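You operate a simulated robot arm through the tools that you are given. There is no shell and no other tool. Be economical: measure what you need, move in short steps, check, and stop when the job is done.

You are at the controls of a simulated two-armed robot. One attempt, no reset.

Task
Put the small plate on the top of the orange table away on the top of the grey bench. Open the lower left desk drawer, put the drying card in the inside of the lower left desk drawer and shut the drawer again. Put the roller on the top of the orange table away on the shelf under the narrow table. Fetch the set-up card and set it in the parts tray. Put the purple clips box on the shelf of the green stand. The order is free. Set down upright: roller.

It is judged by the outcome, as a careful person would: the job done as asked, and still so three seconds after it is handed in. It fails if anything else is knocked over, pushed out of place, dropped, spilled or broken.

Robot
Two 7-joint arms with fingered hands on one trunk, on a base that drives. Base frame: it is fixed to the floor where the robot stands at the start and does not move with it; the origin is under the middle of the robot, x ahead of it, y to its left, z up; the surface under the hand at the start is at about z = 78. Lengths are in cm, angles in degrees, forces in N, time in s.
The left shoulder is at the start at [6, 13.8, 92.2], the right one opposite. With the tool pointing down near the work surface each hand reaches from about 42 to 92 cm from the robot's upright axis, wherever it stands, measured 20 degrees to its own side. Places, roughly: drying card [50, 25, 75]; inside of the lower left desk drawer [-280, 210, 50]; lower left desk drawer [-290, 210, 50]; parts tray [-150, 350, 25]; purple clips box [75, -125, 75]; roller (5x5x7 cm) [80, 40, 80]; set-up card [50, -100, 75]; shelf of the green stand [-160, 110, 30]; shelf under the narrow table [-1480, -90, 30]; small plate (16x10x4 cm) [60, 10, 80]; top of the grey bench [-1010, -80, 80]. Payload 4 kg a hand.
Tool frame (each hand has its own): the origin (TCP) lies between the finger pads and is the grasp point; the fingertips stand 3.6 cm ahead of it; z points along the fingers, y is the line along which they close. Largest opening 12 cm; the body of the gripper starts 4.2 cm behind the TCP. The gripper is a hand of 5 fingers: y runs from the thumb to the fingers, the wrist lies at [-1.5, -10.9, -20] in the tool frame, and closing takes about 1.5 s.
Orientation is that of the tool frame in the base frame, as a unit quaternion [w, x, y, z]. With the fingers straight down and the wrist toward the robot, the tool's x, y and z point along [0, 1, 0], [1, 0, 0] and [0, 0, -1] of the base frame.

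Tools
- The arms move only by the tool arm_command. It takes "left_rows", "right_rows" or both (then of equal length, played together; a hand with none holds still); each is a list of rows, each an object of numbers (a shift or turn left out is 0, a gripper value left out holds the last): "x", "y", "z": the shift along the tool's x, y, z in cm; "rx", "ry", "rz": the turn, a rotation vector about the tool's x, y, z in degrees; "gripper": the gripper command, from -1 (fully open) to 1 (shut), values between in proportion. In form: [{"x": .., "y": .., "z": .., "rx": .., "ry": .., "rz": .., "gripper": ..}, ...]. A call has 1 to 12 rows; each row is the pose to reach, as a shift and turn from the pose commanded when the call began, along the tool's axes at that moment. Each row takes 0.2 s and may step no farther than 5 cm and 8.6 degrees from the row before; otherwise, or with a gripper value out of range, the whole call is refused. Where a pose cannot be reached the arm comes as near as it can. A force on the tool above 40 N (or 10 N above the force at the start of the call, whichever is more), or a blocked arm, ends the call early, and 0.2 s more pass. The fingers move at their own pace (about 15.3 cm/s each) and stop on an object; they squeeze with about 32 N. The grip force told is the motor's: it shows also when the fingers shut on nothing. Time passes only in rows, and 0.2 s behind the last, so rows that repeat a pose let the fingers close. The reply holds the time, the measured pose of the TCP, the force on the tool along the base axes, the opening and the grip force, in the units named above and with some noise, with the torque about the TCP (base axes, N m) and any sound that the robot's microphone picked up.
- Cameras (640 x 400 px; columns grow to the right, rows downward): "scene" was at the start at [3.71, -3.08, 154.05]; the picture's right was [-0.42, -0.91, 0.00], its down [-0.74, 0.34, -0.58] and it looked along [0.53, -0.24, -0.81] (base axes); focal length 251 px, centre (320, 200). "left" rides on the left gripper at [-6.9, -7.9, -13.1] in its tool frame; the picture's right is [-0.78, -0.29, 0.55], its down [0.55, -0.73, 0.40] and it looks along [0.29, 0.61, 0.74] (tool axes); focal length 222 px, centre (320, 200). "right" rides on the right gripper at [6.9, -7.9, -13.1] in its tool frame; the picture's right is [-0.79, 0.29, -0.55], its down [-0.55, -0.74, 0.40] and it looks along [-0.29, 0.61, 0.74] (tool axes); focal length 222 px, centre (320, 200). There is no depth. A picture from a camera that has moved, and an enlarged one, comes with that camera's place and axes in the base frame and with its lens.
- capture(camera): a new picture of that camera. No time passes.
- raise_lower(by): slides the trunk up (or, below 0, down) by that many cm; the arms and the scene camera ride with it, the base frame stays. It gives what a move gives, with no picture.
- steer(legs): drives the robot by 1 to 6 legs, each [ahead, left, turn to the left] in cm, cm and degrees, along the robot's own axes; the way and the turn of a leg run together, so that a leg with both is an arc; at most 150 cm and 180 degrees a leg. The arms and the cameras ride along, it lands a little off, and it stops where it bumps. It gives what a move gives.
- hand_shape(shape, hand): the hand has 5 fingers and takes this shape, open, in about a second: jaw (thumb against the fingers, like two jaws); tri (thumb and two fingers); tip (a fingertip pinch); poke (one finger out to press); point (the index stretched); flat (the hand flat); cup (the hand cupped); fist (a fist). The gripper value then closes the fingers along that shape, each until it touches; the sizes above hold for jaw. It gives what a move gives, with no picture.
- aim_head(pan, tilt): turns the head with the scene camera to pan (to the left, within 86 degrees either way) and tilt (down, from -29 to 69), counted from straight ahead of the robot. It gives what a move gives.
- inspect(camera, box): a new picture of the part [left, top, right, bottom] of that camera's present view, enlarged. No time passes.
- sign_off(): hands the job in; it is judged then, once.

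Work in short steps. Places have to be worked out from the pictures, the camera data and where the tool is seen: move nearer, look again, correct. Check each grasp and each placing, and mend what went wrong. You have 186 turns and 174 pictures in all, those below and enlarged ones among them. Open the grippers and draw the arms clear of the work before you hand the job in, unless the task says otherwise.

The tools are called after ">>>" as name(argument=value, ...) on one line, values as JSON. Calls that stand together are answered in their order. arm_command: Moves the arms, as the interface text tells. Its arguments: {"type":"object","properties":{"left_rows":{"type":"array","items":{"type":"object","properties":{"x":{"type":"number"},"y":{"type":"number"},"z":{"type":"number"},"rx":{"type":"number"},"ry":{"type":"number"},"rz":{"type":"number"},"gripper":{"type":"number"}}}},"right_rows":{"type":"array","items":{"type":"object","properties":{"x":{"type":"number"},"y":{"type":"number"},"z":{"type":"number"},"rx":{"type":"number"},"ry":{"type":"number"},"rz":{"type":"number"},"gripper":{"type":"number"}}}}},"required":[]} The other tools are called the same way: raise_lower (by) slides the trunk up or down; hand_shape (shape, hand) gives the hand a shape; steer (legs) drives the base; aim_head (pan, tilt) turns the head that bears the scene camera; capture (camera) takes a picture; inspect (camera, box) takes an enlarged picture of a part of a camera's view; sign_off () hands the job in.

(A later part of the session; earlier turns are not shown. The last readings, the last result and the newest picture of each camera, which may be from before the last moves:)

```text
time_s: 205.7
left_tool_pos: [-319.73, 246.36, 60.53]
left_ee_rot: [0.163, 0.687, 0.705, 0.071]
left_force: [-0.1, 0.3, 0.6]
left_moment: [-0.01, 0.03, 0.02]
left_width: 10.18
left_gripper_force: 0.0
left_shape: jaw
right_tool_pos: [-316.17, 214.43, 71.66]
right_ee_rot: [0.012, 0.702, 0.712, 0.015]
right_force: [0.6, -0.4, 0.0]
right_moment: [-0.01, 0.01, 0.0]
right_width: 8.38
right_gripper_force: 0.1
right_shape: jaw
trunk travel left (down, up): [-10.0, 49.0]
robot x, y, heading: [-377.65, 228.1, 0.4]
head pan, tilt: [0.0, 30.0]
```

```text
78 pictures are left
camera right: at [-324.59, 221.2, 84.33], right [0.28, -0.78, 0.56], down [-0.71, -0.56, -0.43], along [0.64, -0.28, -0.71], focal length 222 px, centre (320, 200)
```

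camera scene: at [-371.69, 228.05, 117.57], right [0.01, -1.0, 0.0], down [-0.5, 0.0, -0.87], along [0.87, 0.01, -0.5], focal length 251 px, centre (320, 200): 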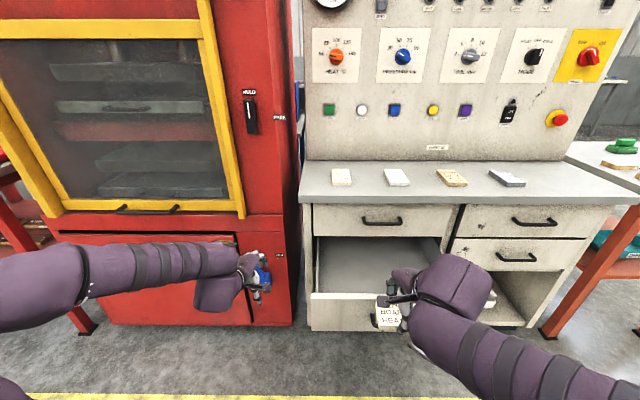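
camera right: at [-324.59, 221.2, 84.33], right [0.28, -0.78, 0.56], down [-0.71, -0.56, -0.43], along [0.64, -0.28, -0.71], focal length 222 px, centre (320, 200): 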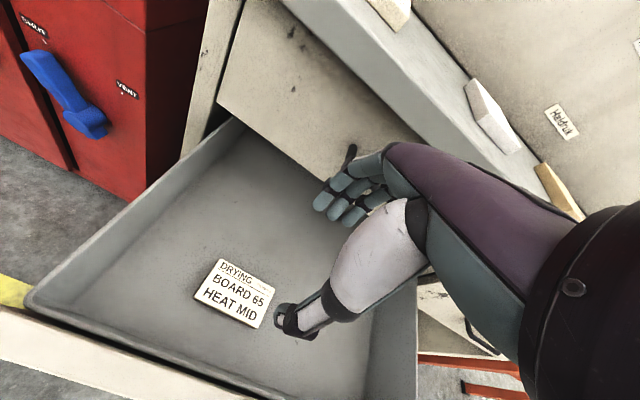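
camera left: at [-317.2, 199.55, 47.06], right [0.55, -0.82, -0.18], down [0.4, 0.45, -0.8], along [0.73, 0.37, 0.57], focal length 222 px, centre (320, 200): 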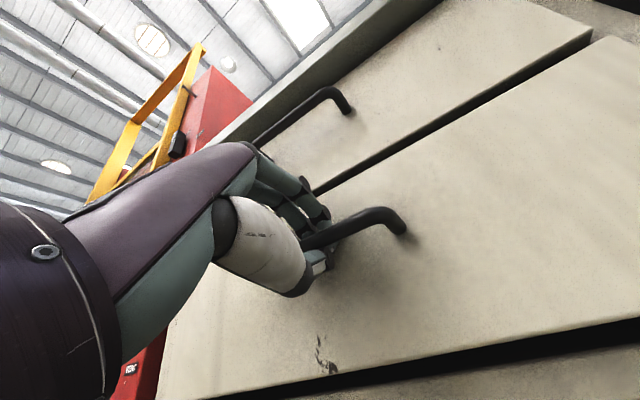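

Card lies in the drawer. I back the base off, then tilt the right hand forward with closed fingers to push the drawer shut.

>>> steer(legs=[[-45, -6, 0]])

>>> arm_command(right_rows=[{"z": 3, "gripper": 0}, {"z": 6, "gripper": 1, "rx": -6}, {"z": 9, "rx": -14}, {"z": 12, "rx": -22}, {"z": 15, "rx": -30}, {"z": 17, "rx": -38}, {"z": 17.5, "rx": -46}, {"z": 17.5, "rx": -54}, {"z": 17.5, "rx": -62}, {"z": 17.5, "rx": -68}, {"z": 17.5, "rx": -68}])

>>> capture(camera="scene")

```text
time_s: 208.4
left_tool_pos: [-364.91, 239.99, 60.47]
left_ee_rot: [0.163, 0.686, 0.706, 0.071]
left_force: [0.3, -0.8, 0.0]
left_moment: [0.0, -0.02, -0.02]
left_width: 10.21
left_gripper_force: 0.1
left_shape: jaw
right_tool_pos: [-361.14, 208.0, 71.58]
right_ee_rot: [0.012, 0.701, 0.713, 0.015]
right_force: [-0.5, 0.2, -0.9]
right_moment: [-0.02, 0.0, 0.0]
right_width: 8.39
right_gripper_force: 0.1
right_shape: jaw
trunk travel left (down, up): [-10.0, 49.0]
robot x, y, heading: [-423.08, 221.66, 0.7]
head pan, tilt: [0.0, 30.0]
```

```text
time_s: 211.0
left_tool_pos: [-364.88, 240.09, 60.57]
left_ee_rot: [0.163, 0.686, 0.705, 0.071]
left_force: [0.4, -0.6, 0.3]
left_moment: [0.06, 0.02, 0.05]
left_width: 10.2
left_gripper_force: 0.1
left_shape: jaw
right_tool_pos: [-359.97, 209.18, 52.38]
right_ee_rot: [0.431, 0.657, 0.523, 0.331]
right_force: [0.5, -0.9, -0.4]
right_moment: [-0.02, -0.02, 0.04]
right_width: 0.02
right_gripper_force: 32.1
right_shape: jaw
right hand out of reach, approached as far as the arm can: row 5, 6, 7, 8, 9, 10, 11
trunk travel left (down, up): [-10.0, 49.0]
robot x, y, heading: [-422.77, 221.43, 0.7]
head pan, tilt: [0.0, 30.0]
stopped in row 11 (right hand): the arm was blocked; the commanded pose is now the measured one
```

```text
77 pictures are left
camera scene: at [-416.75, 221.49, 117.57], right [0.01, -1.0, 0.0], down [-0.5, 0.0, -0.87], along [0.87, 0.01, -0.5], focal length 251 px, centre (320, 200)
```

scene: 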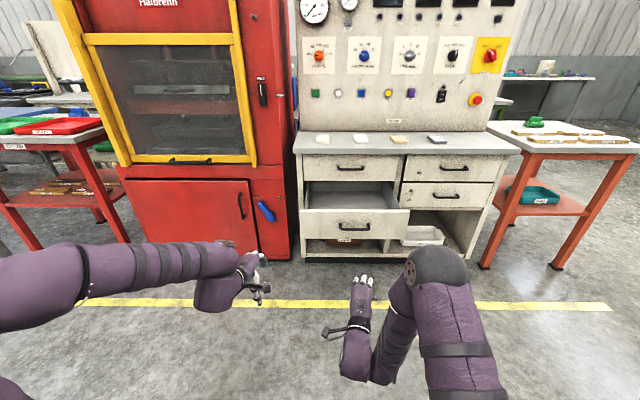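

The right fist points forward at drawer handle height. I drive forward to push the drawer.

>>> steer(legs=[[35, 0, 0], [15, 0, 0]])

>>> inspect(camera="scene", box=[270, 150, 510, 300])

```text
time_s: 214.2
left_tool_pos: [-315.24, 240.76, 60.53]
left_ee_rot: [0.162, 0.686, 0.706, 0.072]
left_force: [0.1, 0.4, -0.2]
left_moment: [0.02, 0.0, 0.01]
left_width: 10.2
left_gripper_force: 0.0
left_shape: jaw
right_tool_pos: [-310.32, 210.35, 52.4]
right_ee_rot: [0.43, 0.656, 0.524, 0.332]
right_force: [0.3, 0.2, 1.2]
right_moment: [-0.01, 0.0, 0.0]
right_width: 0.0
right_gripper_force: 32.0
right_shape: jaw
trunk travel left (down, up): [-10.0, 49.0]
robot x, y, heading: [-373.03, 222.04, 0.9]
head pan, tilt: [0.0, 30.0]
```

```text
2.67 times, centred on (390, 225) of scene
camera zoom: at [-367.12, 222.2, 117.57], right [0.01, -1.0, 0.0], down [-0.5, -0.01, -0.87], along [0.87, 0.01, -0.5], focal length 669 px, centre (133, 133)
```

zoom: 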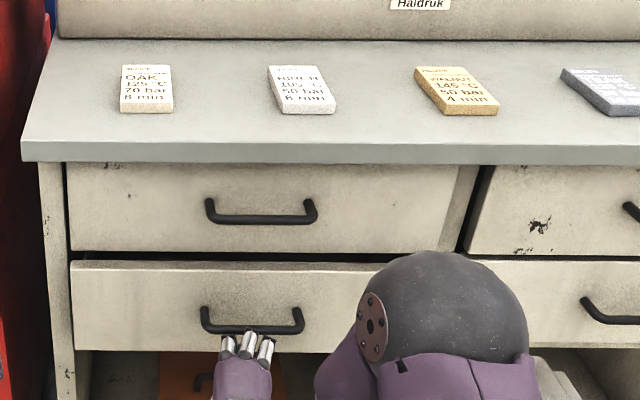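

Nearly shut. Push on a few cm more.

>>> steer(legs=[[3.5, 0, 0]])

>>> inspect(camera="scene", box=[270, 150, 510, 300])

```text
time_s: 215.1
left_tool_pos: [-311.65, 240.85, 60.57]
left_ee_rot: [0.163, 0.686, 0.706, 0.071]
left_force: [-0.3, 0.2, 0.5]
left_moment: [-0.01, -0.01, -0.01]
left_width: 10.19
left_gripper_force: 0.2
left_shape: jaw
right_tool_pos: [-306.73, 210.5, 52.4]
right_ee_rot: [0.43, 0.656, 0.525, 0.331]
right_force: [-13.0, -1.7, -6.3]
right_moment: [0.05, -0.06, -0.17]
right_width: 0.0
right_gripper_force: 32.1
right_shape: jaw
trunk travel left (down, up): [-10.0, 49.0]
robot x, y, heading: [-369.68, 222.07, 0.5]
head pan, tilt: [0.0, 30.0]
```

```text
2.67 times, centred on (390, 225) of scene
camera zoom: at [-363.58, 222.23, 117.56], right [0.01, -1.0, 0.0], down [-0.5, -0.01, -0.87], along [0.87, 0.01, -0.5], focal length 669 px, centre (133, 133)
```

zoom: 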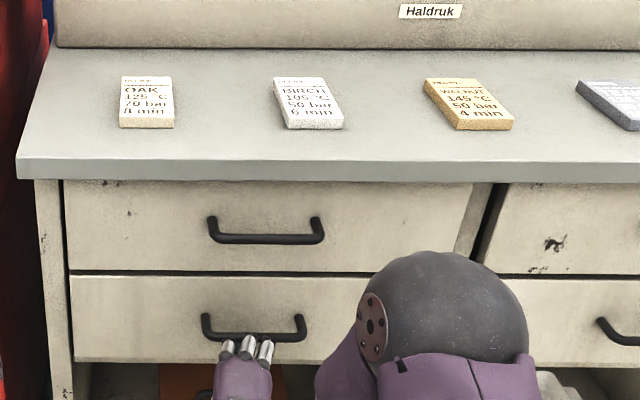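

Contact force rising; a final small push with the arm to make sure it's seated.

>>> arm_command(right_rows=[{"z": 0.8, "y": 0.3}, {"z": 1.5, "y": 0.6}, {"z": 2.2, "y": 0.9}, {"z": 3, "y": 1.2}])

>>> inspect(camera="scene", box=[270, 150, 510, 300])

```text
time_s: 215.5
left_tool_pos: [-311.77, 240.82, 60.57]
left_ee_rot: [0.163, 0.686, 0.705, 0.071]
left_force: [0.6, 0.2, 0.1]
left_moment: [0.01, 0.02, 0.02]
left_width: 10.17
left_gripper_force: 0.1
left_shape: jaw
right_tool_pos: [-306.54, 210.3, 51.99]
right_ee_rot: [0.427, 0.657, 0.529, 0.327]
right_force: [-17.2, -0.4, -1.1]
right_moment: [-0.03, -0.28, -0.23]
right_width: 0.0
right_gripper_force: 32.3
right_shape: jaw
trunk travel left (down, up): [-10.0, 49.0]
robot x, y, heading: [-369.82, 222.13, 0.7]
head pan, tilt: [0.0, 30.0]
stopped in row 2 (right hand): the force on the tool passed its limit at 47 N (the readings are from after the stop); the commanded pose is now the measured one
```

```text
2.67 times, centred on (390, 225) of scene
camera zoom: at [-363.74, 222.24, 117.58], right [0.01, -1.0, 0.0], down [-0.5, -0.01, -0.87], along [0.87, 0.01, -0.5], focal length 669 px, centre (133, 133)
```

zoom: 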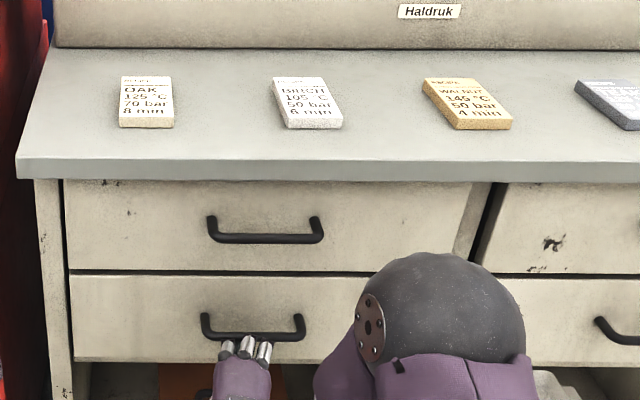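

The drawer is fully shut (hard stop). Now back off, straighten both hands to fingers-down, and raise the trunk.

>>> steer(legs=[[-60, 0, 0]])

>>> arm_command(left_rows=[{"rx": 2, "ry": 0.8}, {"rx": 6, "ry": 2.4}, {"rx": 10, "ry": 4}, {"rx": 14, "ry": 5.6}, {"rx": 18.9, "ry": 7.8}, {"rx": 18.9, "ry": 7.8}, {"rx": 18.9, "ry": 7.8}, {"rx": 18.9, "ry": 7.8}, {"rx": 18.9, "ry": 7.8}, {"rx": 18.9, "ry": 7.8}], right_rows=[{"rx": 7, "gripper": -1}, {"rx": 14}, {"rx": 21}, {"rx": 28}, {"rx": 35}, {"rx": 42}, {"rx": 49}, {"rx": 56}, {"rx": 63}, {"rx": 65, "ry": 1.5}])

>>> raise_lower(by=40)

>>> raise_lower(by=10)

```text
time_s: 218.9
left_tool_pos: [-371.89, 240.05, 60.54]
left_ee_rot: [0.163, 0.686, 0.705, 0.071]
left_force: [-0.4, -0.5, -0.4]
left_moment: [0.02, 0.01, 0.01]
left_width: 10.2
left_gripper_force: 0.1
left_shape: jaw
right_tool_pos: [-366.49, 209.6, 52.05]
right_ee_rot: [0.427, 0.656, 0.527, 0.329]
right_force: [-0.4, -0.4, -1.2]
right_moment: [0.01, -0.04, 0.02]
right_width: 0.03
right_gripper_force: 31.3
right_shape: jaw
trunk travel left (down, up): [-10.0, 49.0]
robot x, y, heading: [-429.77, 221.25, 0.8]
head pan, tilt: [0.0, 30.0]
```

```text
time_s: 221.1
left_tool_pos: [-371.81, 239.95, 60.49]
left_ee_rot: [0.001, 0.697, 0.717, 0.001]
left_force: [1.2, 0.3, 0.5]
left_moment: [0.0, 0.0, -0.01]
left_width: 10.2
left_gripper_force: 0.1
left_shape: jaw
right_tool_pos: [-366.49, 209.59, 52.01]
right_ee_rot: [0.001, 0.779, 0.627, 0.002]
right_force: [0.1, -0.4, 0.8]
right_moment: [-0.03, -0.03, -0.02]
right_width: 11.98
right_gripper_force: 0.0
right_shape: jaw
trunk travel left (down, up): [-10.0, 49.0]
robot x, y, heading: [-430.1, 221.42, 0.7]
head pan, tilt: [0.0, 30.0]
```

```text
time_s: 225.0
left_tool_pos: [-371.81, 240.08, 100.6]
left_ee_rot: [0.0, 0.696, 0.718, 0.001]
left_force: [-0.8, -0.5, -0.4]
left_moment: [0.03, 0.01, -0.02]
left_width: 10.17
left_gripper_force: 0.1
left_shape: jaw
right_tool_pos: [-366.5, 209.58, 92.03]
right_ee_rot: [0.002, 0.779, 0.627, 0.001]
right_force: [-0.2, 0.0, -0.8]
right_moment: [0.02, -0.04, 0.0]
right_width: 12.0
right_gripper_force: 0.1
right_shape: jaw
trunk travel left (down, up): [-50.0, 9.0]
robot x, y, heading: [-429.78, 221.34, 0.8]
head pan, tilt: [0.0, 30.0]
```

```text
time_s: 226.2
left_tool_pos: [-371.89, 240.14, 109.46]
left_ee_rot: [0.001, 0.697, 0.717, 0.0]
left_force: [-0.3, 0.3, -0.2]
left_moment: [-0.03, -0.01, 0.01]
left_width: 10.18
left_gripper_force: 0.0
left_shape: jaw
right_tool_pos: [-366.51, 209.45, 100.93]
right_ee_rot: [0.001, 0.779, 0.627, 0.001]
right_force: [0.6, 0.4, -0.3]
right_moment: [0.01, -0.05, 0.01]
right_width: 11.99
right_gripper_force: 0.0
right_shape: jaw
right hand out of reach, approached as far as the arm can: row 1
trunk travel left (down, up): [-59.0, 0.0]
robot x, y, heading: [-429.92, 221.48, 0.9]
head pan, tilt: [0.0, 30.0]
```

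Straighten the right hand's yaw and bring it to its neutral spot, then drive back to the white table.

>>> arm_command(right_rows=[{"x": -3.2, "y": -2.1, "z": -2, "rz": -4}, {"x": -6.5, "y": -4.2, "z": -4, "rz": -8}, {"x": -9.8, "y": -6.3, "z": -6, "rz": -13}, {"x": -13, "y": -8.4, "z": -8, "rz": -13}, {"x": -13, "y": -8.4, "z": -8, "rz": -13}])

>>> steer(legs=[[-10, -100, 0], [0, -100, 0], [0, 0, 0]])

```text
time_s: 227.4
left_tool_pos: [-371.73, 240.01, 109.5]
left_ee_rot: [-0.002, 0.696, 0.718, 0.0]
left_force: [0.1, 0.1, -1.1]
left_moment: [0.0, 0.01, 0.01]
left_width: 10.18
left_gripper_force: 0.1
left_shape: jaw
right_tool_pos: [-377.64, 198.69, 109.0]
right_ee_rot: [0.002, 0.703, 0.711, 0.001]
right_force: [0.1, -0.7, -0.2]
right_moment: [-0.01, 0.02, 0.01]
right_width: 12.0
right_gripper_force: 0.0
right_shape: jaw
trunk travel left (down, up): [-59.0, 0.0]
robot x, y, heading: [-430.4, 221.37, 0.8]
head pan, tilt: [0.0, 30.0]
```

```text
time_s: 235.5
left_tool_pos: [-375.07, 92.88, 109.53]
left_ee_rot: [-0.002, 0.642, 0.767, 0.001]
left_force: [0.2, -0.8, 0.7]
left_moment: [0.01, -0.02, 0.01]
left_width: 10.21
left_gripper_force: 0.2
left_shape: jaw
right_tool_pos: [-374.7, 51.07, 108.9]
right_ee_rot: [0.0, 0.648, 0.761, 0.002]
right_force: [1.5, 0.0, -0.1]
right_moment: [-0.01, 0.04, 0.04]
right_width: 12.02
right_gripper_force: 0.1
right_shape: jaw
trunk travel left (down, up): [-59.0, 0.0]
robot x, y, heading: [-429.64, 66.25, 9.7]
head pan, tilt: [0.0, 30.0]
stopped in leg 2: the robot was blocked; the commanded pose is now the measured one
```

I got blocked sideways at y≈66. Look right to see by what.

>>> aim_head(pan=-80, tilt=40)

>>> capture(camera="scene")

```text
time_s: 237.0
left_tool_pos: [-375.42, 93.01, 109.52]
left_ee_rot: [-0.001, 0.644, 0.765, 0.0]
left_force: [-0.8, -0.6, -0.4]
left_moment: [0.02, -0.02, -0.02]
left_width: 10.17
left_gripper_force: 0.1
left_shape: jaw
right_tool_pos: [-375.22, 51.31, 108.94]
right_ee_rot: [0.002, 0.651, 0.759, 0.002]
right_force: [0.4, -0.2, 1.1]
right_moment: [0.02, -0.02, -0.02]
right_width: 11.99
right_gripper_force: 0.1
right_shape: jaw
trunk travel left (down, up): [-59.0, 0.0]
robot x, y, heading: [-430.04, 66.27, 8.7]
head pan, tilt: [-80.0, 40.0]
```

```text
73 pictures are left
camera scene: at [-430.33, 57.87, 165.04], right [-0.95, -0.32, 0.0], down [-0.21, 0.61, -0.77], along [0.25, -0.72, -0.64], focal length 251 px, centre (320, 200)
```

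scene: 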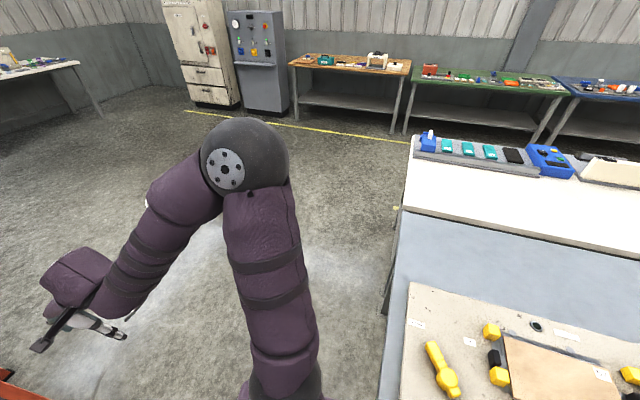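

The base just touched a grey bench leg; items on it look undisturbed. I pull away and drive to the white table at (-60,-108).

>>> steer(legs=[[30, 8, 0], [0, 0, -9], [90, -75, 0], [125, -55, 0], [120, -54, 0]])

>>> aim_head(pan=0, tilt=35)

>>> capture(camera="scene")

```text
time_s: 258.0
left_tool_pos: [-8.79, -93.16, 109.4]
left_ee_rot: [-0.001, 0.706, 0.708, 0.0]
left_force: [-0.2, -0.2, 0.7]
left_moment: [0.01, 0.01, -0.04]
left_width: 10.2
left_gripper_force: 0.0
left_shape: jaw
right_tool_pos: [-15.68, -134.37, 108.99]
right_ee_rot: [0.0, 0.713, 0.702, 0.001]
right_force: [0.2, -0.4, 0.9]
right_moment: [-0.02, -0.04, 0.02]
right_width: 12.0
right_gripper_force: 0.1
right_shape: jaw
trunk travel left (down, up): [-59.0, 0.0]
robot x, y, heading: [-67.36, -110.09, -0.7]
head pan, tilt: [-80.0, 40.0]
```

```text
time_s: 259.6
left_tool_pos: [-8.75, -93.18, 109.51]
left_ee_rot: [0.0, 0.707, 0.707, 0.0]
left_force: [-0.2, -0.1, -0.4]
left_moment: [0.02, -0.03, 0.0]
left_width: 10.2
left_gripper_force: 0.0
left_shape: jaw
right_tool_pos: [-15.76, -134.4, 109.03]
right_ee_rot: [0.002, 0.713, 0.701, 0.002]
right_force: [-0.4, -0.6, 0.3]
right_moment: [-0.03, 0.0, 0.0]
right_width: 12.0
right_gripper_force: 0.0
right_shape: jaw
trunk travel left (down, up): [-59.0, 0.0]
robot x, y, heading: [-67.66, -110.23, -1.0]
head pan, tilt: [0.0, 35.0]
```

```text
72 pictures are left
camera scene: at [-61.46, -110.35, 165.79], right [-0.02, -1.0, 0.0], down [-0.57, 0.01, -0.82], along [0.82, -0.01, -0.57], focal length 251 px, centre (320, 200)
```

scene: 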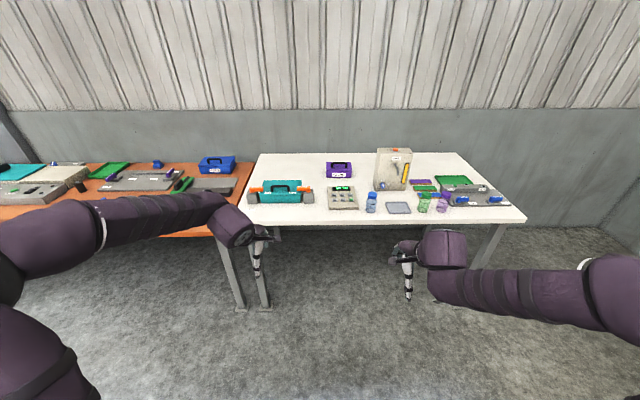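

Before gripping the box I want to see the green stand's shelf clearance. Drive to in front of it and look from low.

>>> steer(legs=[[0, 110, 0], [0, 110, 0], [0, 0, 90], [0, 0, 90]])

>>> raise_lower(by=-40)

>>> aim_head(pan=0, tilt=30)

>>> capture(camera="scene")

```text
time_s: 278.0
left_tool_pos: [-120.89, 91.34, 109.43]
left_ee_rot: [0.0, -0.707, 0.707, 0.0]
left_force: [0.2, 0.2, -1.0]
left_moment: [0.0, 0.0, 0.03]
left_width: 10.18
left_gripper_force: 0.0
left_shape: jaw
right_tool_pos: [-114.05, 132.44, 109.06]
right_ee_rot: [-0.002, -0.7, 0.714, 0.001]
right_force: [-0.5, 0.4, -0.3]
right_moment: [0.0, -0.01, 0.02]
right_width: 12.0
right_gripper_force: 0.1
right_shape: jaw
trunk travel left (down, up): [-59.0, 0.0]
robot x, y, heading: [-61.84, 108.06, 179.2]
head pan, tilt: [0.0, 35.0]
```

```text
time_s: 281.9
left_tool_pos: [-120.92, 91.29, 69.41]
left_ee_rot: [0.0, -0.707, 0.708, 0.001]
left_force: [1.0, -0.4, -0.4]
left_moment: [-0.02, -0.02, -0.02]
left_width: 10.2
left_gripper_force: 0.0
left_shape: jaw
right_tool_pos: [-113.96, 132.42, 69.03]
right_ee_rot: [-0.002, -0.7, 0.714, 0.002]
right_force: [-0.5, -0.2, -0.3]
right_moment: [-0.02, 0.05, -0.01]
right_width: 12.02
right_gripper_force: 0.1
right_shape: jaw
trunk travel left (down, up): [-19.0, 40.0]
robot x, y, heading: [-62.35, 108.14, 178.7]
head pan, tilt: [0.0, 35.0]
```

```text
time_s: 282.5
left_tool_pos: [-120.92, 91.2, 69.51]
left_ee_rot: [0.0, 0.708, -0.707, 0.0]
left_force: [0.4, 0.0, 0.7]
left_moment: [0.04, 0.01, -0.05]
left_width: 10.19
left_gripper_force: 0.0
left_shape: jaw
right_tool_pos: [-114.0, 132.36, 69.1]
right_ee_rot: [-0.002, -0.7, 0.714, 0.002]
right_force: [0.0, -1.5, 0.0]
right_moment: [0.01, 0.0, 0.0]
right_width: 12.0
right_gripper_force: 0.1
right_shape: jaw
trunk travel left (down, up): [-19.0, 40.0]
robot x, y, heading: [-62.64, 107.99, 179.1]
head pan, tilt: [0.0, 30.0]
```

```text
71 pictures are left
camera scene: at [-68.35, 108.22, 126.57], right [0.02, 1.0, 0.0], down [0.5, -0.01, -0.87], along [-0.87, 0.01, -0.5], focal length 251 px, centre (320, 200)
```

scene: 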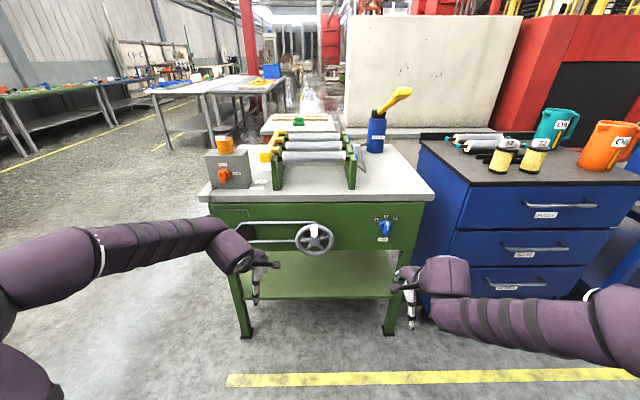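

The shelf is at z≈29 with ~27 cm clearance under a panel at x≈-147; a tilted hand will fit. I move the left arm outward now to keep it clear, then return to the white table for the box.

>>> arm_command(left_rows=[{"x": 3.5, "y": -2}, {"x": 7, "y": -4}, {"x": 10.5, "y": -6}, {"x": 14, "y": -8}, {"x": 17.5, "y": -10}, {"x": 21, "y": -12}, {"x": 21, "y": -12}])

>>> raise_lower(by=31)

>>> steer(legs=[[0, 0, 90], [110, 0, 0], [110, 0, 0], [0, 0, 90], [74, 0, 0]])

>>> aim_head(pan=0, tilt=45)

>>> capture(camera="scene")

>>> capture(camera="right")

```text
time_s: 284.1
left_tool_pos: [-109.02, 70.19, 69.43]
left_ee_rot: [0.001, 0.708, -0.706, 0.002]
left_force: [-0.1, -0.3, -0.1]
left_moment: [0.02, -0.02, 0.01]
left_width: 10.2
left_gripper_force: 0.1
left_shape: jaw
right_tool_pos: [-113.96, 132.29, 68.96]
right_ee_rot: [-0.001, -0.702, 0.713, 0.001]
right_force: [0.1, 0.2, -0.4]
right_moment: [0.01, -0.01, -0.02]
right_width: 11.99
right_gripper_force: 0.0
right_shape: jaw
trunk travel left (down, up): [-19.0, 40.0]
robot x, y, heading: [-62.45, 108.27, 178.8]
head pan, tilt: [0.0, 30.0]
```

```text
time_s: 287.2
left_tool_pos: [-108.97, 70.25, 100.46]
left_ee_rot: [0.0, 0.707, -0.707, 0.0]
left_force: [-0.4, -0.7, 0.2]
left_moment: [0.02, -0.01, 0.03]
left_width: 10.19
left_gripper_force: 0.0
left_shape: jaw
right_tool_pos: [-113.97, 132.49, 100.03]
right_ee_rot: [-0.002, -0.7, 0.714, 0.002]
right_force: [0.0, 0.5, 0.5]
right_moment: [0.02, 0.01, 0.02]
right_width: 12.0
right_gripper_force: 0.1
right_shape: jaw
trunk travel left (down, up): [-50.0, 9.0]
robot x, y, heading: [-62.28, 108.13, 178.8]
head pan, tilt: [0.0, 30.0]
```

```text
time_s: 309.2
left_tool_pos: [54.81, -73.11, 100.6]
left_ee_rot: [0.001, 0.707, 0.708, 0.0]
left_force: [0.4, 0.3, 0.4]
left_moment: [0.01, 0.02, 0.05]
left_width: 10.18
left_gripper_force: 0.0
left_shape: jaw
right_tool_pos: [59.92, -135.29, 100.07]
right_ee_rot: [0.001, 0.713, 0.701, 0.001]
right_force: [-0.2, 0.4, -0.5]
right_moment: [-0.04, 0.03, -0.02]
right_width: 11.96
right_gripper_force: 0.1
right_shape: jaw
trunk travel left (down, up): [-50.0, 9.0]
robot x, y, heading: [8.58, -111.2, -1.0]
head pan, tilt: [0.0, 30.0]
```

```text
time_s: 310.0
left_tool_pos: [54.79, -73.09, 100.48]
left_ee_rot: [0.001, 0.707, 0.707, 0.0]
left_force: [0.0, -0.2, 0.1]
left_moment: [0.01, 0.0, 0.01]
left_width: 10.17
left_gripper_force: 0.1
left_shape: jaw
right_tool_pos: [60.0, -135.32, 100.09]
right_ee_rot: [0.002, 0.713, 0.701, 0.002]
right_force: [-0.3, 0.2, -0.3]
right_moment: [0.02, 0.0, 0.02]
right_width: 12.05
right_gripper_force: 0.1
right_shape: jaw
trunk travel left (down, up): [-50.0, 9.0]
robot x, y, heading: [8.2, -111.01, -1.0]
head pan, tilt: [0.0, 45.0]
```

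```text
70 pictures are left
camera scene: at [13.5, -111.26, 155.31], right [-0.02, -1.0, 0.0], down [-0.71, 0.01, -0.71], along [0.71, -0.01, -0.71], focal length 251 px, centre (320, 200)
```

scene: 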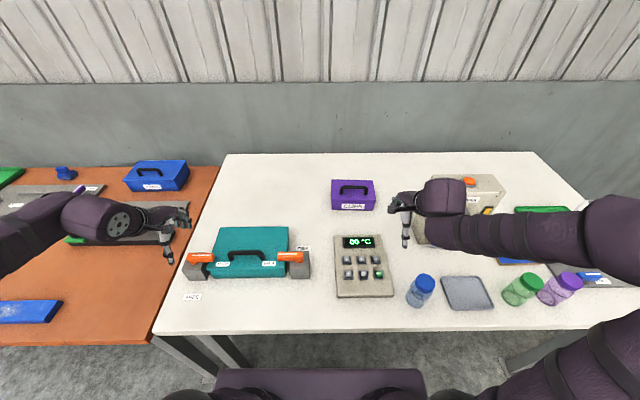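

```text
69 pictures are left
camera right: at [52.04, -128.19, 113.08], right [0.28, -0.79, 0.55], down [-0.74, -0.54, -0.4], along [0.61, -0.3, -0.73], focal length 222 px, centre (320, 200)
```

right: 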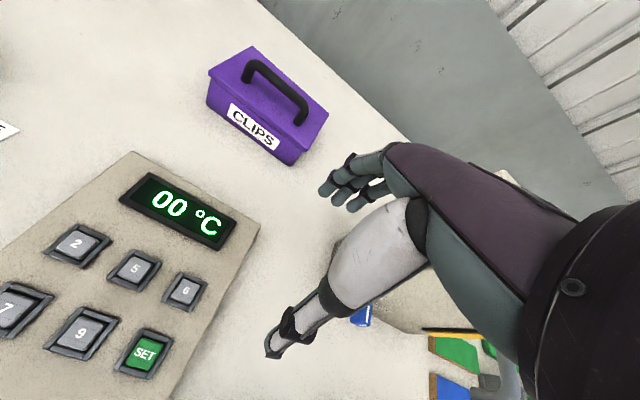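

Handle bar is at ≈[81.5,-124.3,93.5]. I move the right hand over it to [79.5,-124.3,97].

>>> arm_command(right_rows=[{"x": 2, "y": 4}, {"x": 4, "y": 8}, {"x": 6, "y": 12}, {"x": 8.5, "y": 16}, {"x": 10.5, "y": 19.3}, {"x": 10.5, "y": 19.3, "z": 3}, {"x": 10.5, "y": 19.3, "z": 3}])

>>> capture(camera="right")

>>> inspect(camera="scene", box=[280, 140, 440, 240])

```text
time_s: 311.6
left_tool_pos: [54.71, -73.21, 100.53]
left_ee_rot: [0.001, 0.706, 0.708, 0.0]
left_force: [-0.1, 0.6, 0.1]
left_moment: [-0.01, 0.03, 0.01]
left_width: 10.19
left_gripper_force: 0.0
left_shape: jaw
right_tool_pos: [79.39, -125.02, 97.1]
right_ee_rot: [0.001, 0.713, 0.701, 0.002]
right_force: [0.5, -0.1, -0.3]
right_moment: [-0.02, 0.0, -0.05]
right_width: 11.98
right_gripper_force: 0.1
right_shape: jaw
trunk travel left (down, up): [-50.0, 9.0]
robot x, y, heading: [8.11, -111.03, -0.9]
head pan, tilt: [0.0, 45.0]
```

```text
68 pictures are left
camera right: at [71.48, -118.01, 110.13], right [0.28, -0.79, 0.55], down [-0.74, -0.54, -0.4], along [0.61, -0.3, -0.73], focal length 222 px, centre (320, 200)
```

right: 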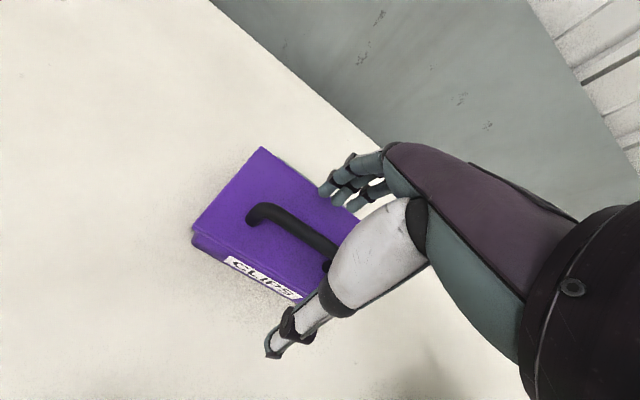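

```text
4.00 times, centred on (360, 190) of scene
camera zoom: at [13.49, -111.26, 155.31], right [-0.01, -1.0, 0.0], down [-0.71, 0.01, -0.71], along [0.71, -0.01, -0.71], focal length 1004 px, centre (160, 240)
```

zoom: 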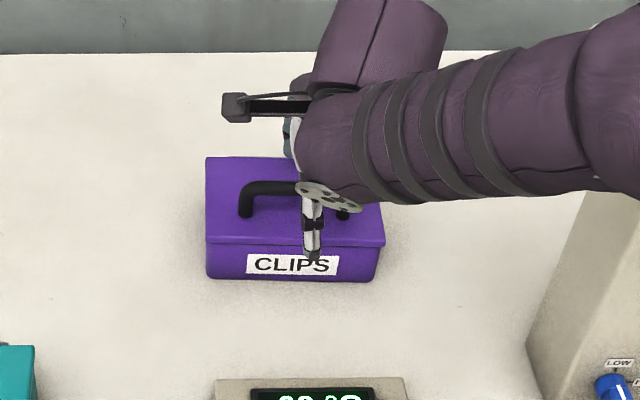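

Shift 0.8 cm left, lower 2 cm and close around the bar.

>>> arm_command(right_rows=[{"x": 0.8, "z": 1}, {"x": 0.8, "z": 2}, {"x": 0.8, "z": 2, "gripper": -0.5}, {"x": 0.8, "z": 2, "gripper": 0}, {"x": 0.8, "z": 2, "gripper": 0.5}, {"x": 0.8, "z": 2, "gripper": 1}, {"x": 0.8, "z": 2, "gripper": 1}, {"x": 0.8, "z": 2, "gripper": 1}, {"x": 0.8, "z": 2, "gripper": 1}, {"x": 0.8, "z": 2, "gripper": 1}])

>>> capture(camera="right")

>>> inspect(camera="scene", box=[280, 140, 440, 240])

```text
time_s: 313.8
left_tool_pos: [54.71, -73.25, 100.46]
left_ee_rot: [0.0, 0.707, 0.707, 0.0]
left_force: [0.1, -0.1, 0.5]
left_moment: [-0.03, -0.03, -0.01]
left_width: 10.16
left_gripper_force: 0.0
left_shape: jaw
right_tool_pos: [79.43, -124.31, 95.1]
right_ee_rot: [0.001, 0.713, 0.701, 0.001]
right_force: [1.9, 0.1, 0.2]
right_moment: [0.0, -0.02, 0.19]
right_width: 0.0
right_gripper_force: 31.5
right_shape: jaw
trunk travel left (down, up): [-50.0, 9.0]
robot x, y, heading: [8.18, -111.21, -0.7]
head pan, tilt: [0.0, 45.0]
```

```text
66 pictures are left
camera right: at [71.52, -117.22, 108.14], right [0.28, -0.79, 0.55], down [-0.74, -0.54, -0.4], along [0.61, -0.3, -0.73], focal length 222 px, centre (320, 200)
```

right: 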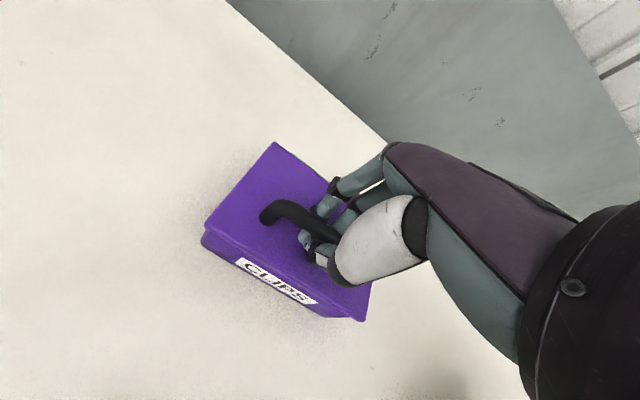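

```text
4.00 times, centred on (360, 190) of scene
camera zoom: at [13.54, -111.26, 155.31], right [-0.02, -1.0, 0.0], down [-0.71, 0.01, -0.71], along [0.71, -0.01, -0.71], focal length 1004 px, centre (160, 240)
```

zoom: 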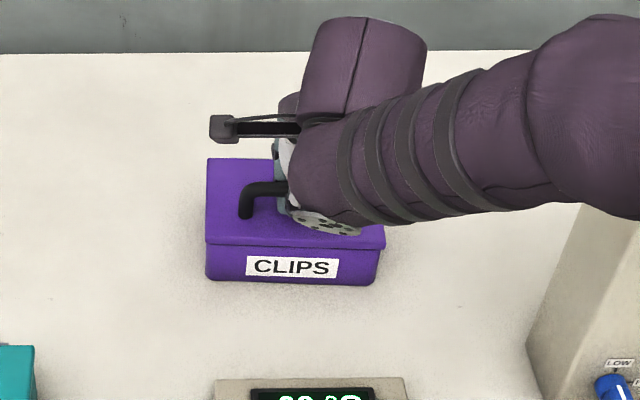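

Bar is enclosed and the box didn't move. Lift slowly and check.

>>> arm_command(right_rows=[{"z": -1}, {"z": -2}, {"z": -3}, {"z": -4.5}, {"z": -6}, {"z": -8}, {"z": -10}, {"z": -12}, {"z": -14}, {"z": -16}])

>>> capture(camera="right")

>>> inspect(camera="scene", box=[280, 90, 440, 190])

```text
time_s: 316.0
left_tool_pos: [54.86, -73.14, 100.44]
left_ee_rot: [-0.001, 0.706, 0.708, 0.0]
left_force: [0.3, 0.0, -0.4]
left_moment: [0.0, 0.03, 0.01]
left_width: 10.21
left_gripper_force: 0.1
left_shape: jaw
right_tool_pos: [79.41, -124.44, 110.96]
right_ee_rot: [0.0, 0.714, 0.701, 0.001]
right_force: [-1.7, 0.9, -10.4]
right_moment: [0.09, 0.15, 0.0]
right_width: 0.0
right_gripper_force: 31.7
right_shape: jaw
trunk travel left (down, up): [-50.0, 9.0]
robot x, y, heading: [8.57, -111.01, -0.9]
head pan, tilt: [0.0, 45.0]
```

```text
64 pictures are left
camera right: at [71.51, -117.13, 124.06], right [0.28, -0.79, 0.55], down [-0.74, -0.54, -0.4], along [0.61, -0.3, -0.74], focal length 222 px, centre (320, 200)
```

right: 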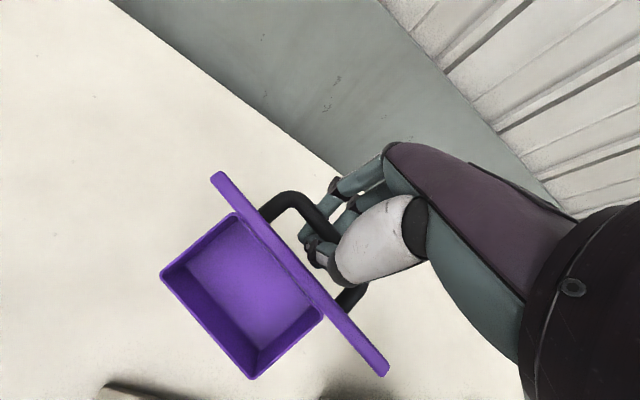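

```text
4.00 times, centred on (360, 140) of scene
camera zoom: at [13.56, -111.26, 155.3], right [-0.02, -1.0, 0.0], down [-0.71, 0.01, -0.71], along [0.71, -0.01, -0.71], focal length 1004 px, centre (160, 440)
```

zoom: 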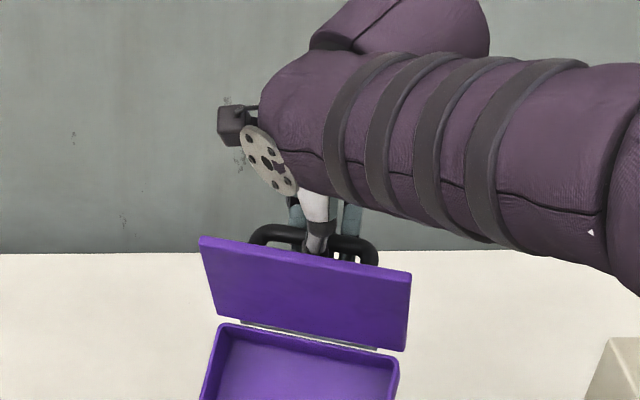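

The lid swings on the hinge, so a handle carry isn't good (the box is empty, nothing spilled). I set it back down in stages and will then grip the body across its depth: the card grips show true tip opening is ~0.9 cm wider than reported.

>>> arm_command(right_rows=[{"z": 2}, {"z": 4}, {"z": 6, "y": 0.3}, {"z": 8, "y": 0.8}, {"z": 9, "y": 1.2}, {"z": 10, "y": 1.5}, {"z": 10, "y": 1.5}])

>>> capture(camera="right")

>>> inspect(camera="scene", box=[280, 120, 440, 220])

```text
time_s: 317.6
left_tool_pos: [54.8, -73.23, 100.55]
left_ee_rot: [-0.001, 0.706, 0.708, 0.0]
left_force: [0.1, 0.4, 0.0]
left_moment: [0.02, 0.0, -0.01]
left_width: 10.19
left_gripper_force: 0.0
left_shape: jaw
right_tool_pos: [80.82, -124.25, 101.11]
right_ee_rot: [0.001, 0.713, 0.701, 0.002]
right_force: [1.8, -0.7, -6.1]
right_moment: [-0.02, 0.08, 0.03]
right_width: 0.02
right_gripper_force: 32.0
right_shape: jaw
trunk travel left (down, up): [-50.0, 9.0]
robot x, y, heading: [8.07, -111.12, -1.0]
head pan, tilt: [0.0, 45.0]
```

```text
62 pictures are left
camera right: at [73.05, -117.21, 114.14], right [0.28, -0.79, 0.55], down [-0.74, -0.54, -0.4], along [0.61, -0.3, -0.73], focal length 222 px, centre (320, 200)
```

right: 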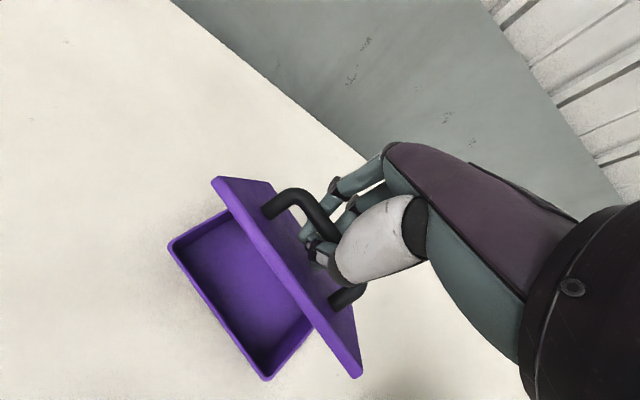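

```text
4.00 times, centred on (360, 170) of scene
camera zoom: at [13.56, -111.27, 155.3], right [-0.02, -1.0, 0.0], down [-0.71, 0.01, -0.71], along [0.71, -0.01, -0.71], focal length 1004 px, centre (160, 320)
```

zoom: 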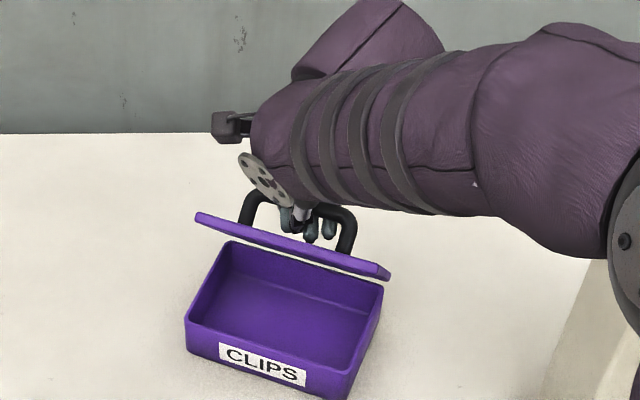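

The body sits flat on the table with the lid half-open. Continue lowering with slight −x to close the lid.

>>> arm_command(right_rows=[{"z": 1, "y": -0.3}, {"z": 2, "y": -0.8}, {"z": 3, "y": -1.5}, {"z": 4, "y": -2.2}, {"z": 5, "y": -3}, {"z": 5.7, "y": -3.5}, {"z": 5.7, "y": -3.5}])

>>> inspect(camera="scene", box=[280, 120, 440, 220])

```text
time_s: 319.2
left_tool_pos: [54.68, -73.16, 100.55]
left_ee_rot: [0.0, 0.707, 0.707, 0.0]
left_force: [1.3, 0.0, 0.0]
left_moment: [-0.03, -0.01, 0.02]
left_width: 10.19
left_gripper_force: 0.2
left_shape: jaw
right_tool_pos: [77.4, -124.18, 95.55]
right_ee_rot: [0.002, 0.713, 0.701, 0.002]
right_force: [0.2, 4.7, 8.3]
right_moment: [0.25, -0.91, -0.17]
right_width: 0.0
right_gripper_force: 32.0
right_shape: jaw
trunk travel left (down, up): [-50.0, 9.0]
robot x, y, heading: [8.15, -111.2, -0.8]
head pan, tilt: [0.0, 45.0]
```

```text
4.00 times, centred on (360, 170) of scene
camera zoom: at [13.42, -111.18, 155.31], right [-0.02, -1.0, 0.0], down [-0.71, 0.01, -0.71], along [0.71, -0.01, -0.71], focal length 1004 px, centre (160, 320)
```

zoom: 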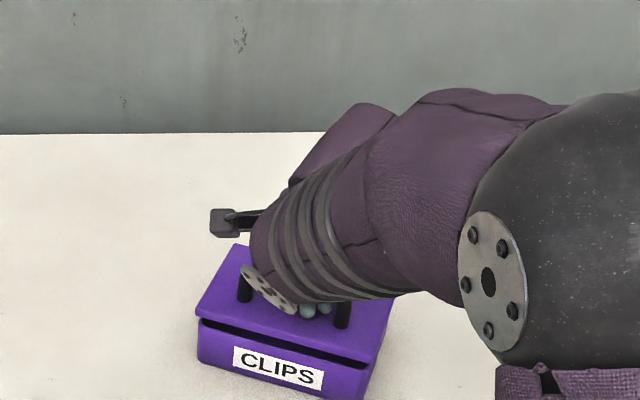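

Nearly closed. Release gently and lift clear.

>>> arm_command(right_rows=[{"z": 0.3, "gripper": 0.7}, {"z": 0.3, "gripper": 0.4}, {"z": 0.3, "gripper": 0}, {"z": 0.3, "gripper": -0.4}, {"z": 0.3, "gripper": -0.8}, {"z": 0.3, "gripper": -1}, {"z": 0.3, "gripper": -1}, {"z": -1}, {"z": -3}, {"z": -6}, {"z": -9}])

>>> capture(camera="right")

>>> inspect(camera="scene", box=[280, 130, 440, 230])

```text
time_s: 321.6
left_tool_pos: [54.86, -73.05, 100.58]
left_ee_rot: [0.0, 0.707, 0.708, 0.001]
left_force: [0.8, -0.3, -1.1]
left_moment: [0.0, 0.02, 0.04]
left_width: 10.21
left_gripper_force: 0.0
left_shape: jaw
right_tool_pos: [77.34, -124.32, 104.42]
right_ee_rot: [0.002, 0.713, 0.701, 0.001]
right_force: [0.5, 0.8, 0.4]
right_moment: [0.0, 0.02, -0.01]
right_width: 12.0
right_gripper_force: 0.0
right_shape: jaw
trunk travel left (down, up): [-50.0, 9.0]
robot x, y, heading: [8.17, -111.68, -0.9]
head pan, tilt: [0.0, 45.0]
```

```text
59 pictures are left
camera right: at [69.47, -117.23, 117.5], right [0.28, -0.79, 0.55], down [-0.74, -0.54, -0.4], along [0.61, -0.3, -0.73], focal length 222 px, centre (320, 200)
```

right: 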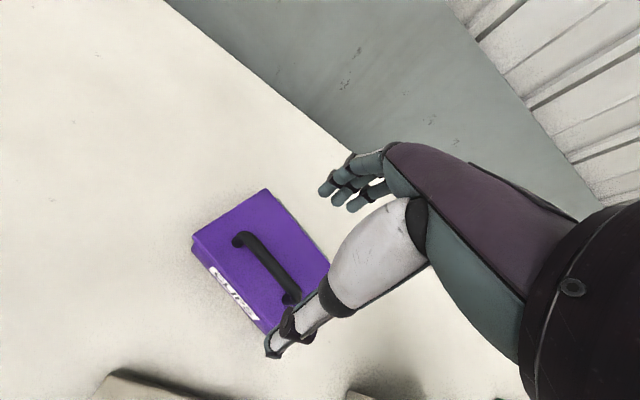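

```text
4.00 times, centred on (360, 180) of scene
camera zoom: at [13.46, -111.25, 155.31], right [-0.02, -1.0, 0.0], down [-0.71, 0.01, -0.71], along [0.71, -0.01, -0.71], focal length 1004 px, centre (160, 280)
```

zoom: 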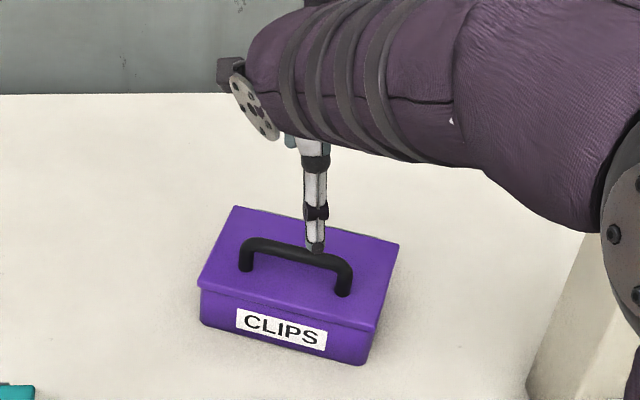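

Box closed, centre ≈[80,-125.3], yawed −20°. I align the right hand over it with matching yaw.

>>> arm_command(right_rows=[{"x": -0.5, "y": 1.3, "rz": 6}, {"x": -1, "y": 2.6, "rz": 12.5}, {"x": -1, "y": 2.6, "z": 2, "rz": 18.7}, {"x": -1, "y": 2.6, "z": 5, "rz": 18.7}, {"x": -1, "y": 2.6, "z": 5, "rz": 18.7}])

>>> capture(camera="right")

>>> inspect(camera="scene", box=[280, 130, 440, 230])

```text
time_s: 322.8
left_tool_pos: [54.83, -73.15, 100.46]
left_ee_rot: [0.0, 0.707, 0.708, 0.001]
left_force: [-1.0, 0.6, -0.2]
left_moment: [0.02, -0.04, 0.01]
left_width: 10.19
left_gripper_force: 0.0
left_shape: jaw
right_tool_pos: [79.78, -125.32, 99.46]
right_ee_rot: [0.001, 0.818, 0.575, 0.002]
right_force: [-0.5, 0.2, 0.1]
right_moment: [-0.01, 0.02, 0.01]
right_width: 11.95
right_gripper_force: 0.0
right_shape: jaw
trunk travel left (down, up): [-50.0, 9.0]
robot x, y, heading: [8.41, -111.1, -0.9]
head pan, tilt: [0.0, 45.0]
```

```text
57 pictures are left
camera right: at [74.74, -116.1, 112.52], right [0.01, -0.84, 0.55], down [-0.88, -0.27, -0.4], along [0.48, -0.48, -0.73], focal length 222 px, centre (320, 200)
```

right: 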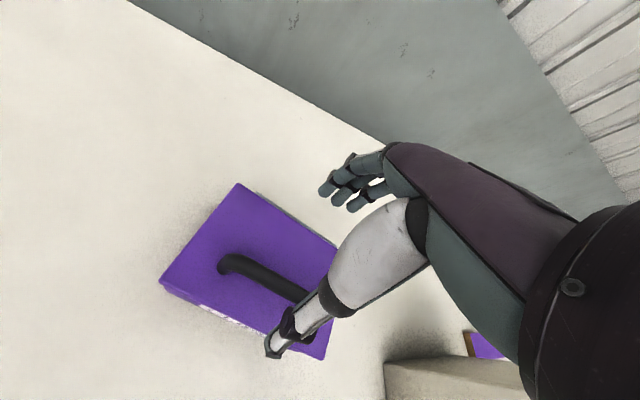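

```text
4.00 times, centred on (360, 180) of scene
camera zoom: at [13.48, -111.25, 155.31], right [-0.02, -1.0, 0.0], down [-0.71, 0.01, -0.71], along [0.71, -0.01, -0.71], focal length 1004 px, centre (160, 280)
```

zoom: 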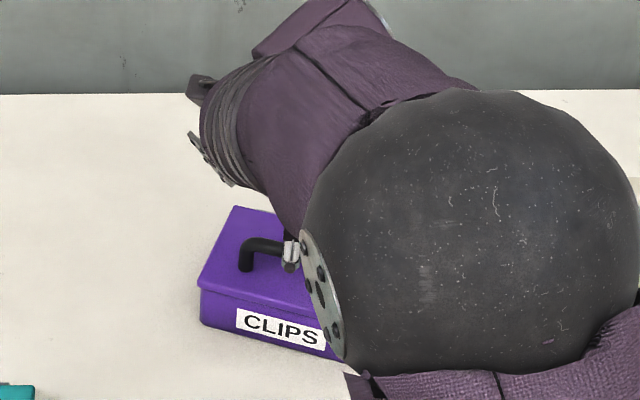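

The lid is centred in the hand frame (depth ≈11.2, centre offset −0.15). Descend over it, fully open, stopping on contact.

>>> arm_command(right_rows=[{"y": -0.15, "z": 2, "rz": 1.6}, {"y": -0.15, "z": 3.5, "rz": 1.6}, {"y": -0.15, "z": 4.5, "rz": 1.6}, {"y": -0.15, "z": 5.3, "rz": 1.6}, {"y": -0.15, "z": 6, "rz": 1.6}, {"y": -0.15, "z": 6.7, "rz": 1.6}, {"y": -0.15, "z": 7.4, "rz": 1.6}, {"y": -0.15, "z": 8, "rz": 1.6}, {"y": -0.15, "z": 8, "rz": 1.6}])

>>> capture(camera="right")

```text
time_s: 324.8
left_tool_pos: [54.74, -73.06, 100.51]
left_ee_rot: [0.001, 0.707, 0.708, 0.0]
left_force: [0.1, -0.3, 0.0]
left_moment: [0.0, 0.01, 0.0]
left_width: 10.2
left_gripper_force: 0.0
left_shape: jaw
right_tool_pos: [79.84, -125.21, 91.67]
right_ee_rot: [0.003, 0.825, 0.565, 0.003]
right_force: [-2.7, 0.8, 12.7]
right_moment: [0.3, 0.65, 0.0]
right_width: 11.98
right_gripper_force: 0.0
right_shape: jaw
trunk travel left (down, up): [-50.0, 9.0]
robot x, y, heading: [8.4, -111.33, -0.8]
head pan, tilt: [0.0, 45.0]
```

```text
55 pictures are left
camera right: at [74.89, -115.86, 104.65], right [-0.02, -0.84, 0.55], down [-0.88, -0.25, -0.4], along [0.47, -0.49, -0.73], focal length 222 px, centre (320, 200)
```

right: 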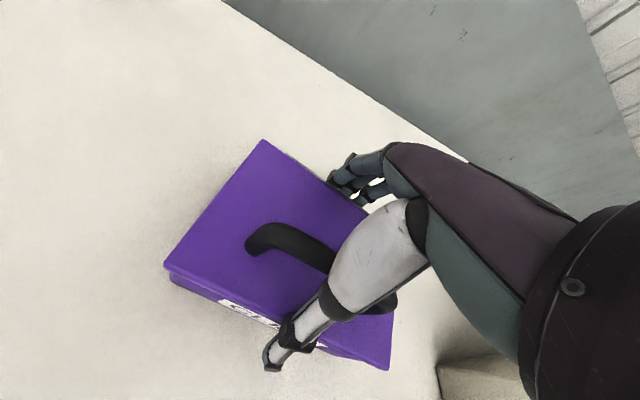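

The fingers straddle the box. Close the grip.

>>> arm_command(right_rows=[{"gripper": -0.5}, {"gripper": 0}, {"gripper": 0.5}, {"gripper": 1}, {"gripper": 1}, {"gripper": 1}, {"gripper": 1}])

>>> arm_command(right_rows=[{"z": -0.7}, {"z": -1.5}, {"z": -2.5}, {"z": -4}, {"z": -6}, {"z": -8}, {"z": -10}])

>>> capture(camera="right")

>>> inspect(camera="scene", box=[280, 110, 440, 210])

```text
time_s: 326.4
left_tool_pos: [54.65, -73.11, 100.51]
left_ee_rot: [0.001, 0.706, 0.708, 0.001]
left_force: [0.0, -1.2, 0.1]
left_moment: [0.07, 0.02, -0.03]
left_width: 10.18
left_gripper_force: 0.1
left_shape: jaw
right_tool_pos: [79.74, -125.2, 91.61]
right_ee_rot: [0.003, 0.825, 0.565, 0.003]
right_force: [-3.4, 1.8, 16.5]
right_moment: [0.14, 0.35, 0.25]
right_width: 10.33
right_gripper_force: 32.3
right_shape: jaw
trunk travel left (down, up): [-50.0, 9.0]
robot x, y, heading: [8.36, -111.1, -0.8]
head pan, tilt: [0.0, 45.0]
```

```text
time_s: 328.0
left_tool_pos: [54.82, -73.1, 100.53]
left_ee_rot: [-0.001, 0.706, 0.708, 0.0]
left_force: [-0.2, 0.6, -0.8]
left_moment: [0.02, 0.02, 0.03]
left_width: 10.22
left_gripper_force: 0.0
left_shape: jaw
right_tool_pos: [79.87, -125.4, 101.5]
right_ee_rot: [0.001, 0.826, 0.564, 0.002]
right_force: [0.2, -0.7, -10.7]
right_moment: [-0.07, 0.01, 0.03]
right_width: 10.5
right_gripper_force: 32.2
right_shape: jaw
trunk travel left (down, up): [-50.0, 9.0]
robot x, y, heading: [8.29, -111.48, -1.0]
head pan, tilt: [0.0, 45.0]
```

```text
54 pictures are left
camera right: at [74.94, -115.91, 114.47], right [-0.02, -0.84, 0.55], down [-0.88, -0.25, -0.4], along [0.47, -0.49, -0.74], focal length 222 px, centre (320, 200)
```

right: 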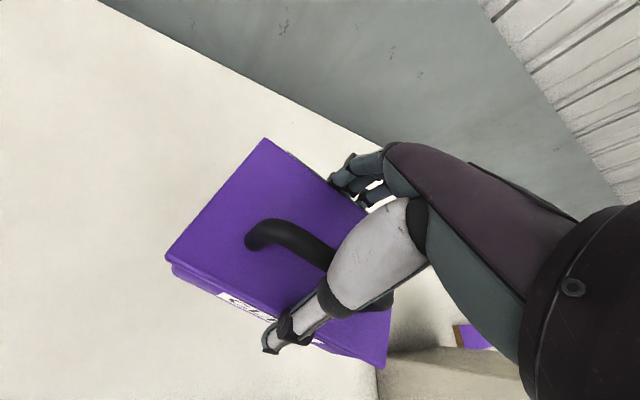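

```text
4.00 times, centred on (360, 160) of scene
camera zoom: at [13.56, -111.28, 155.3], right [-0.02, -1.0, 0.0], down [-0.71, 0.01, -0.71], along [0.71, -0.01, -0.71], focal length 1004 px, centre (160, 360)
```

zoom: 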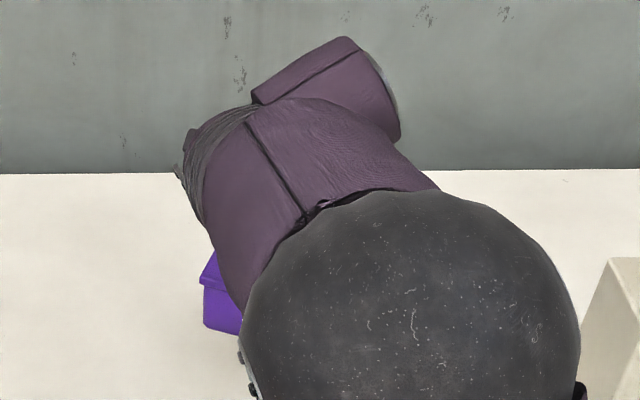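

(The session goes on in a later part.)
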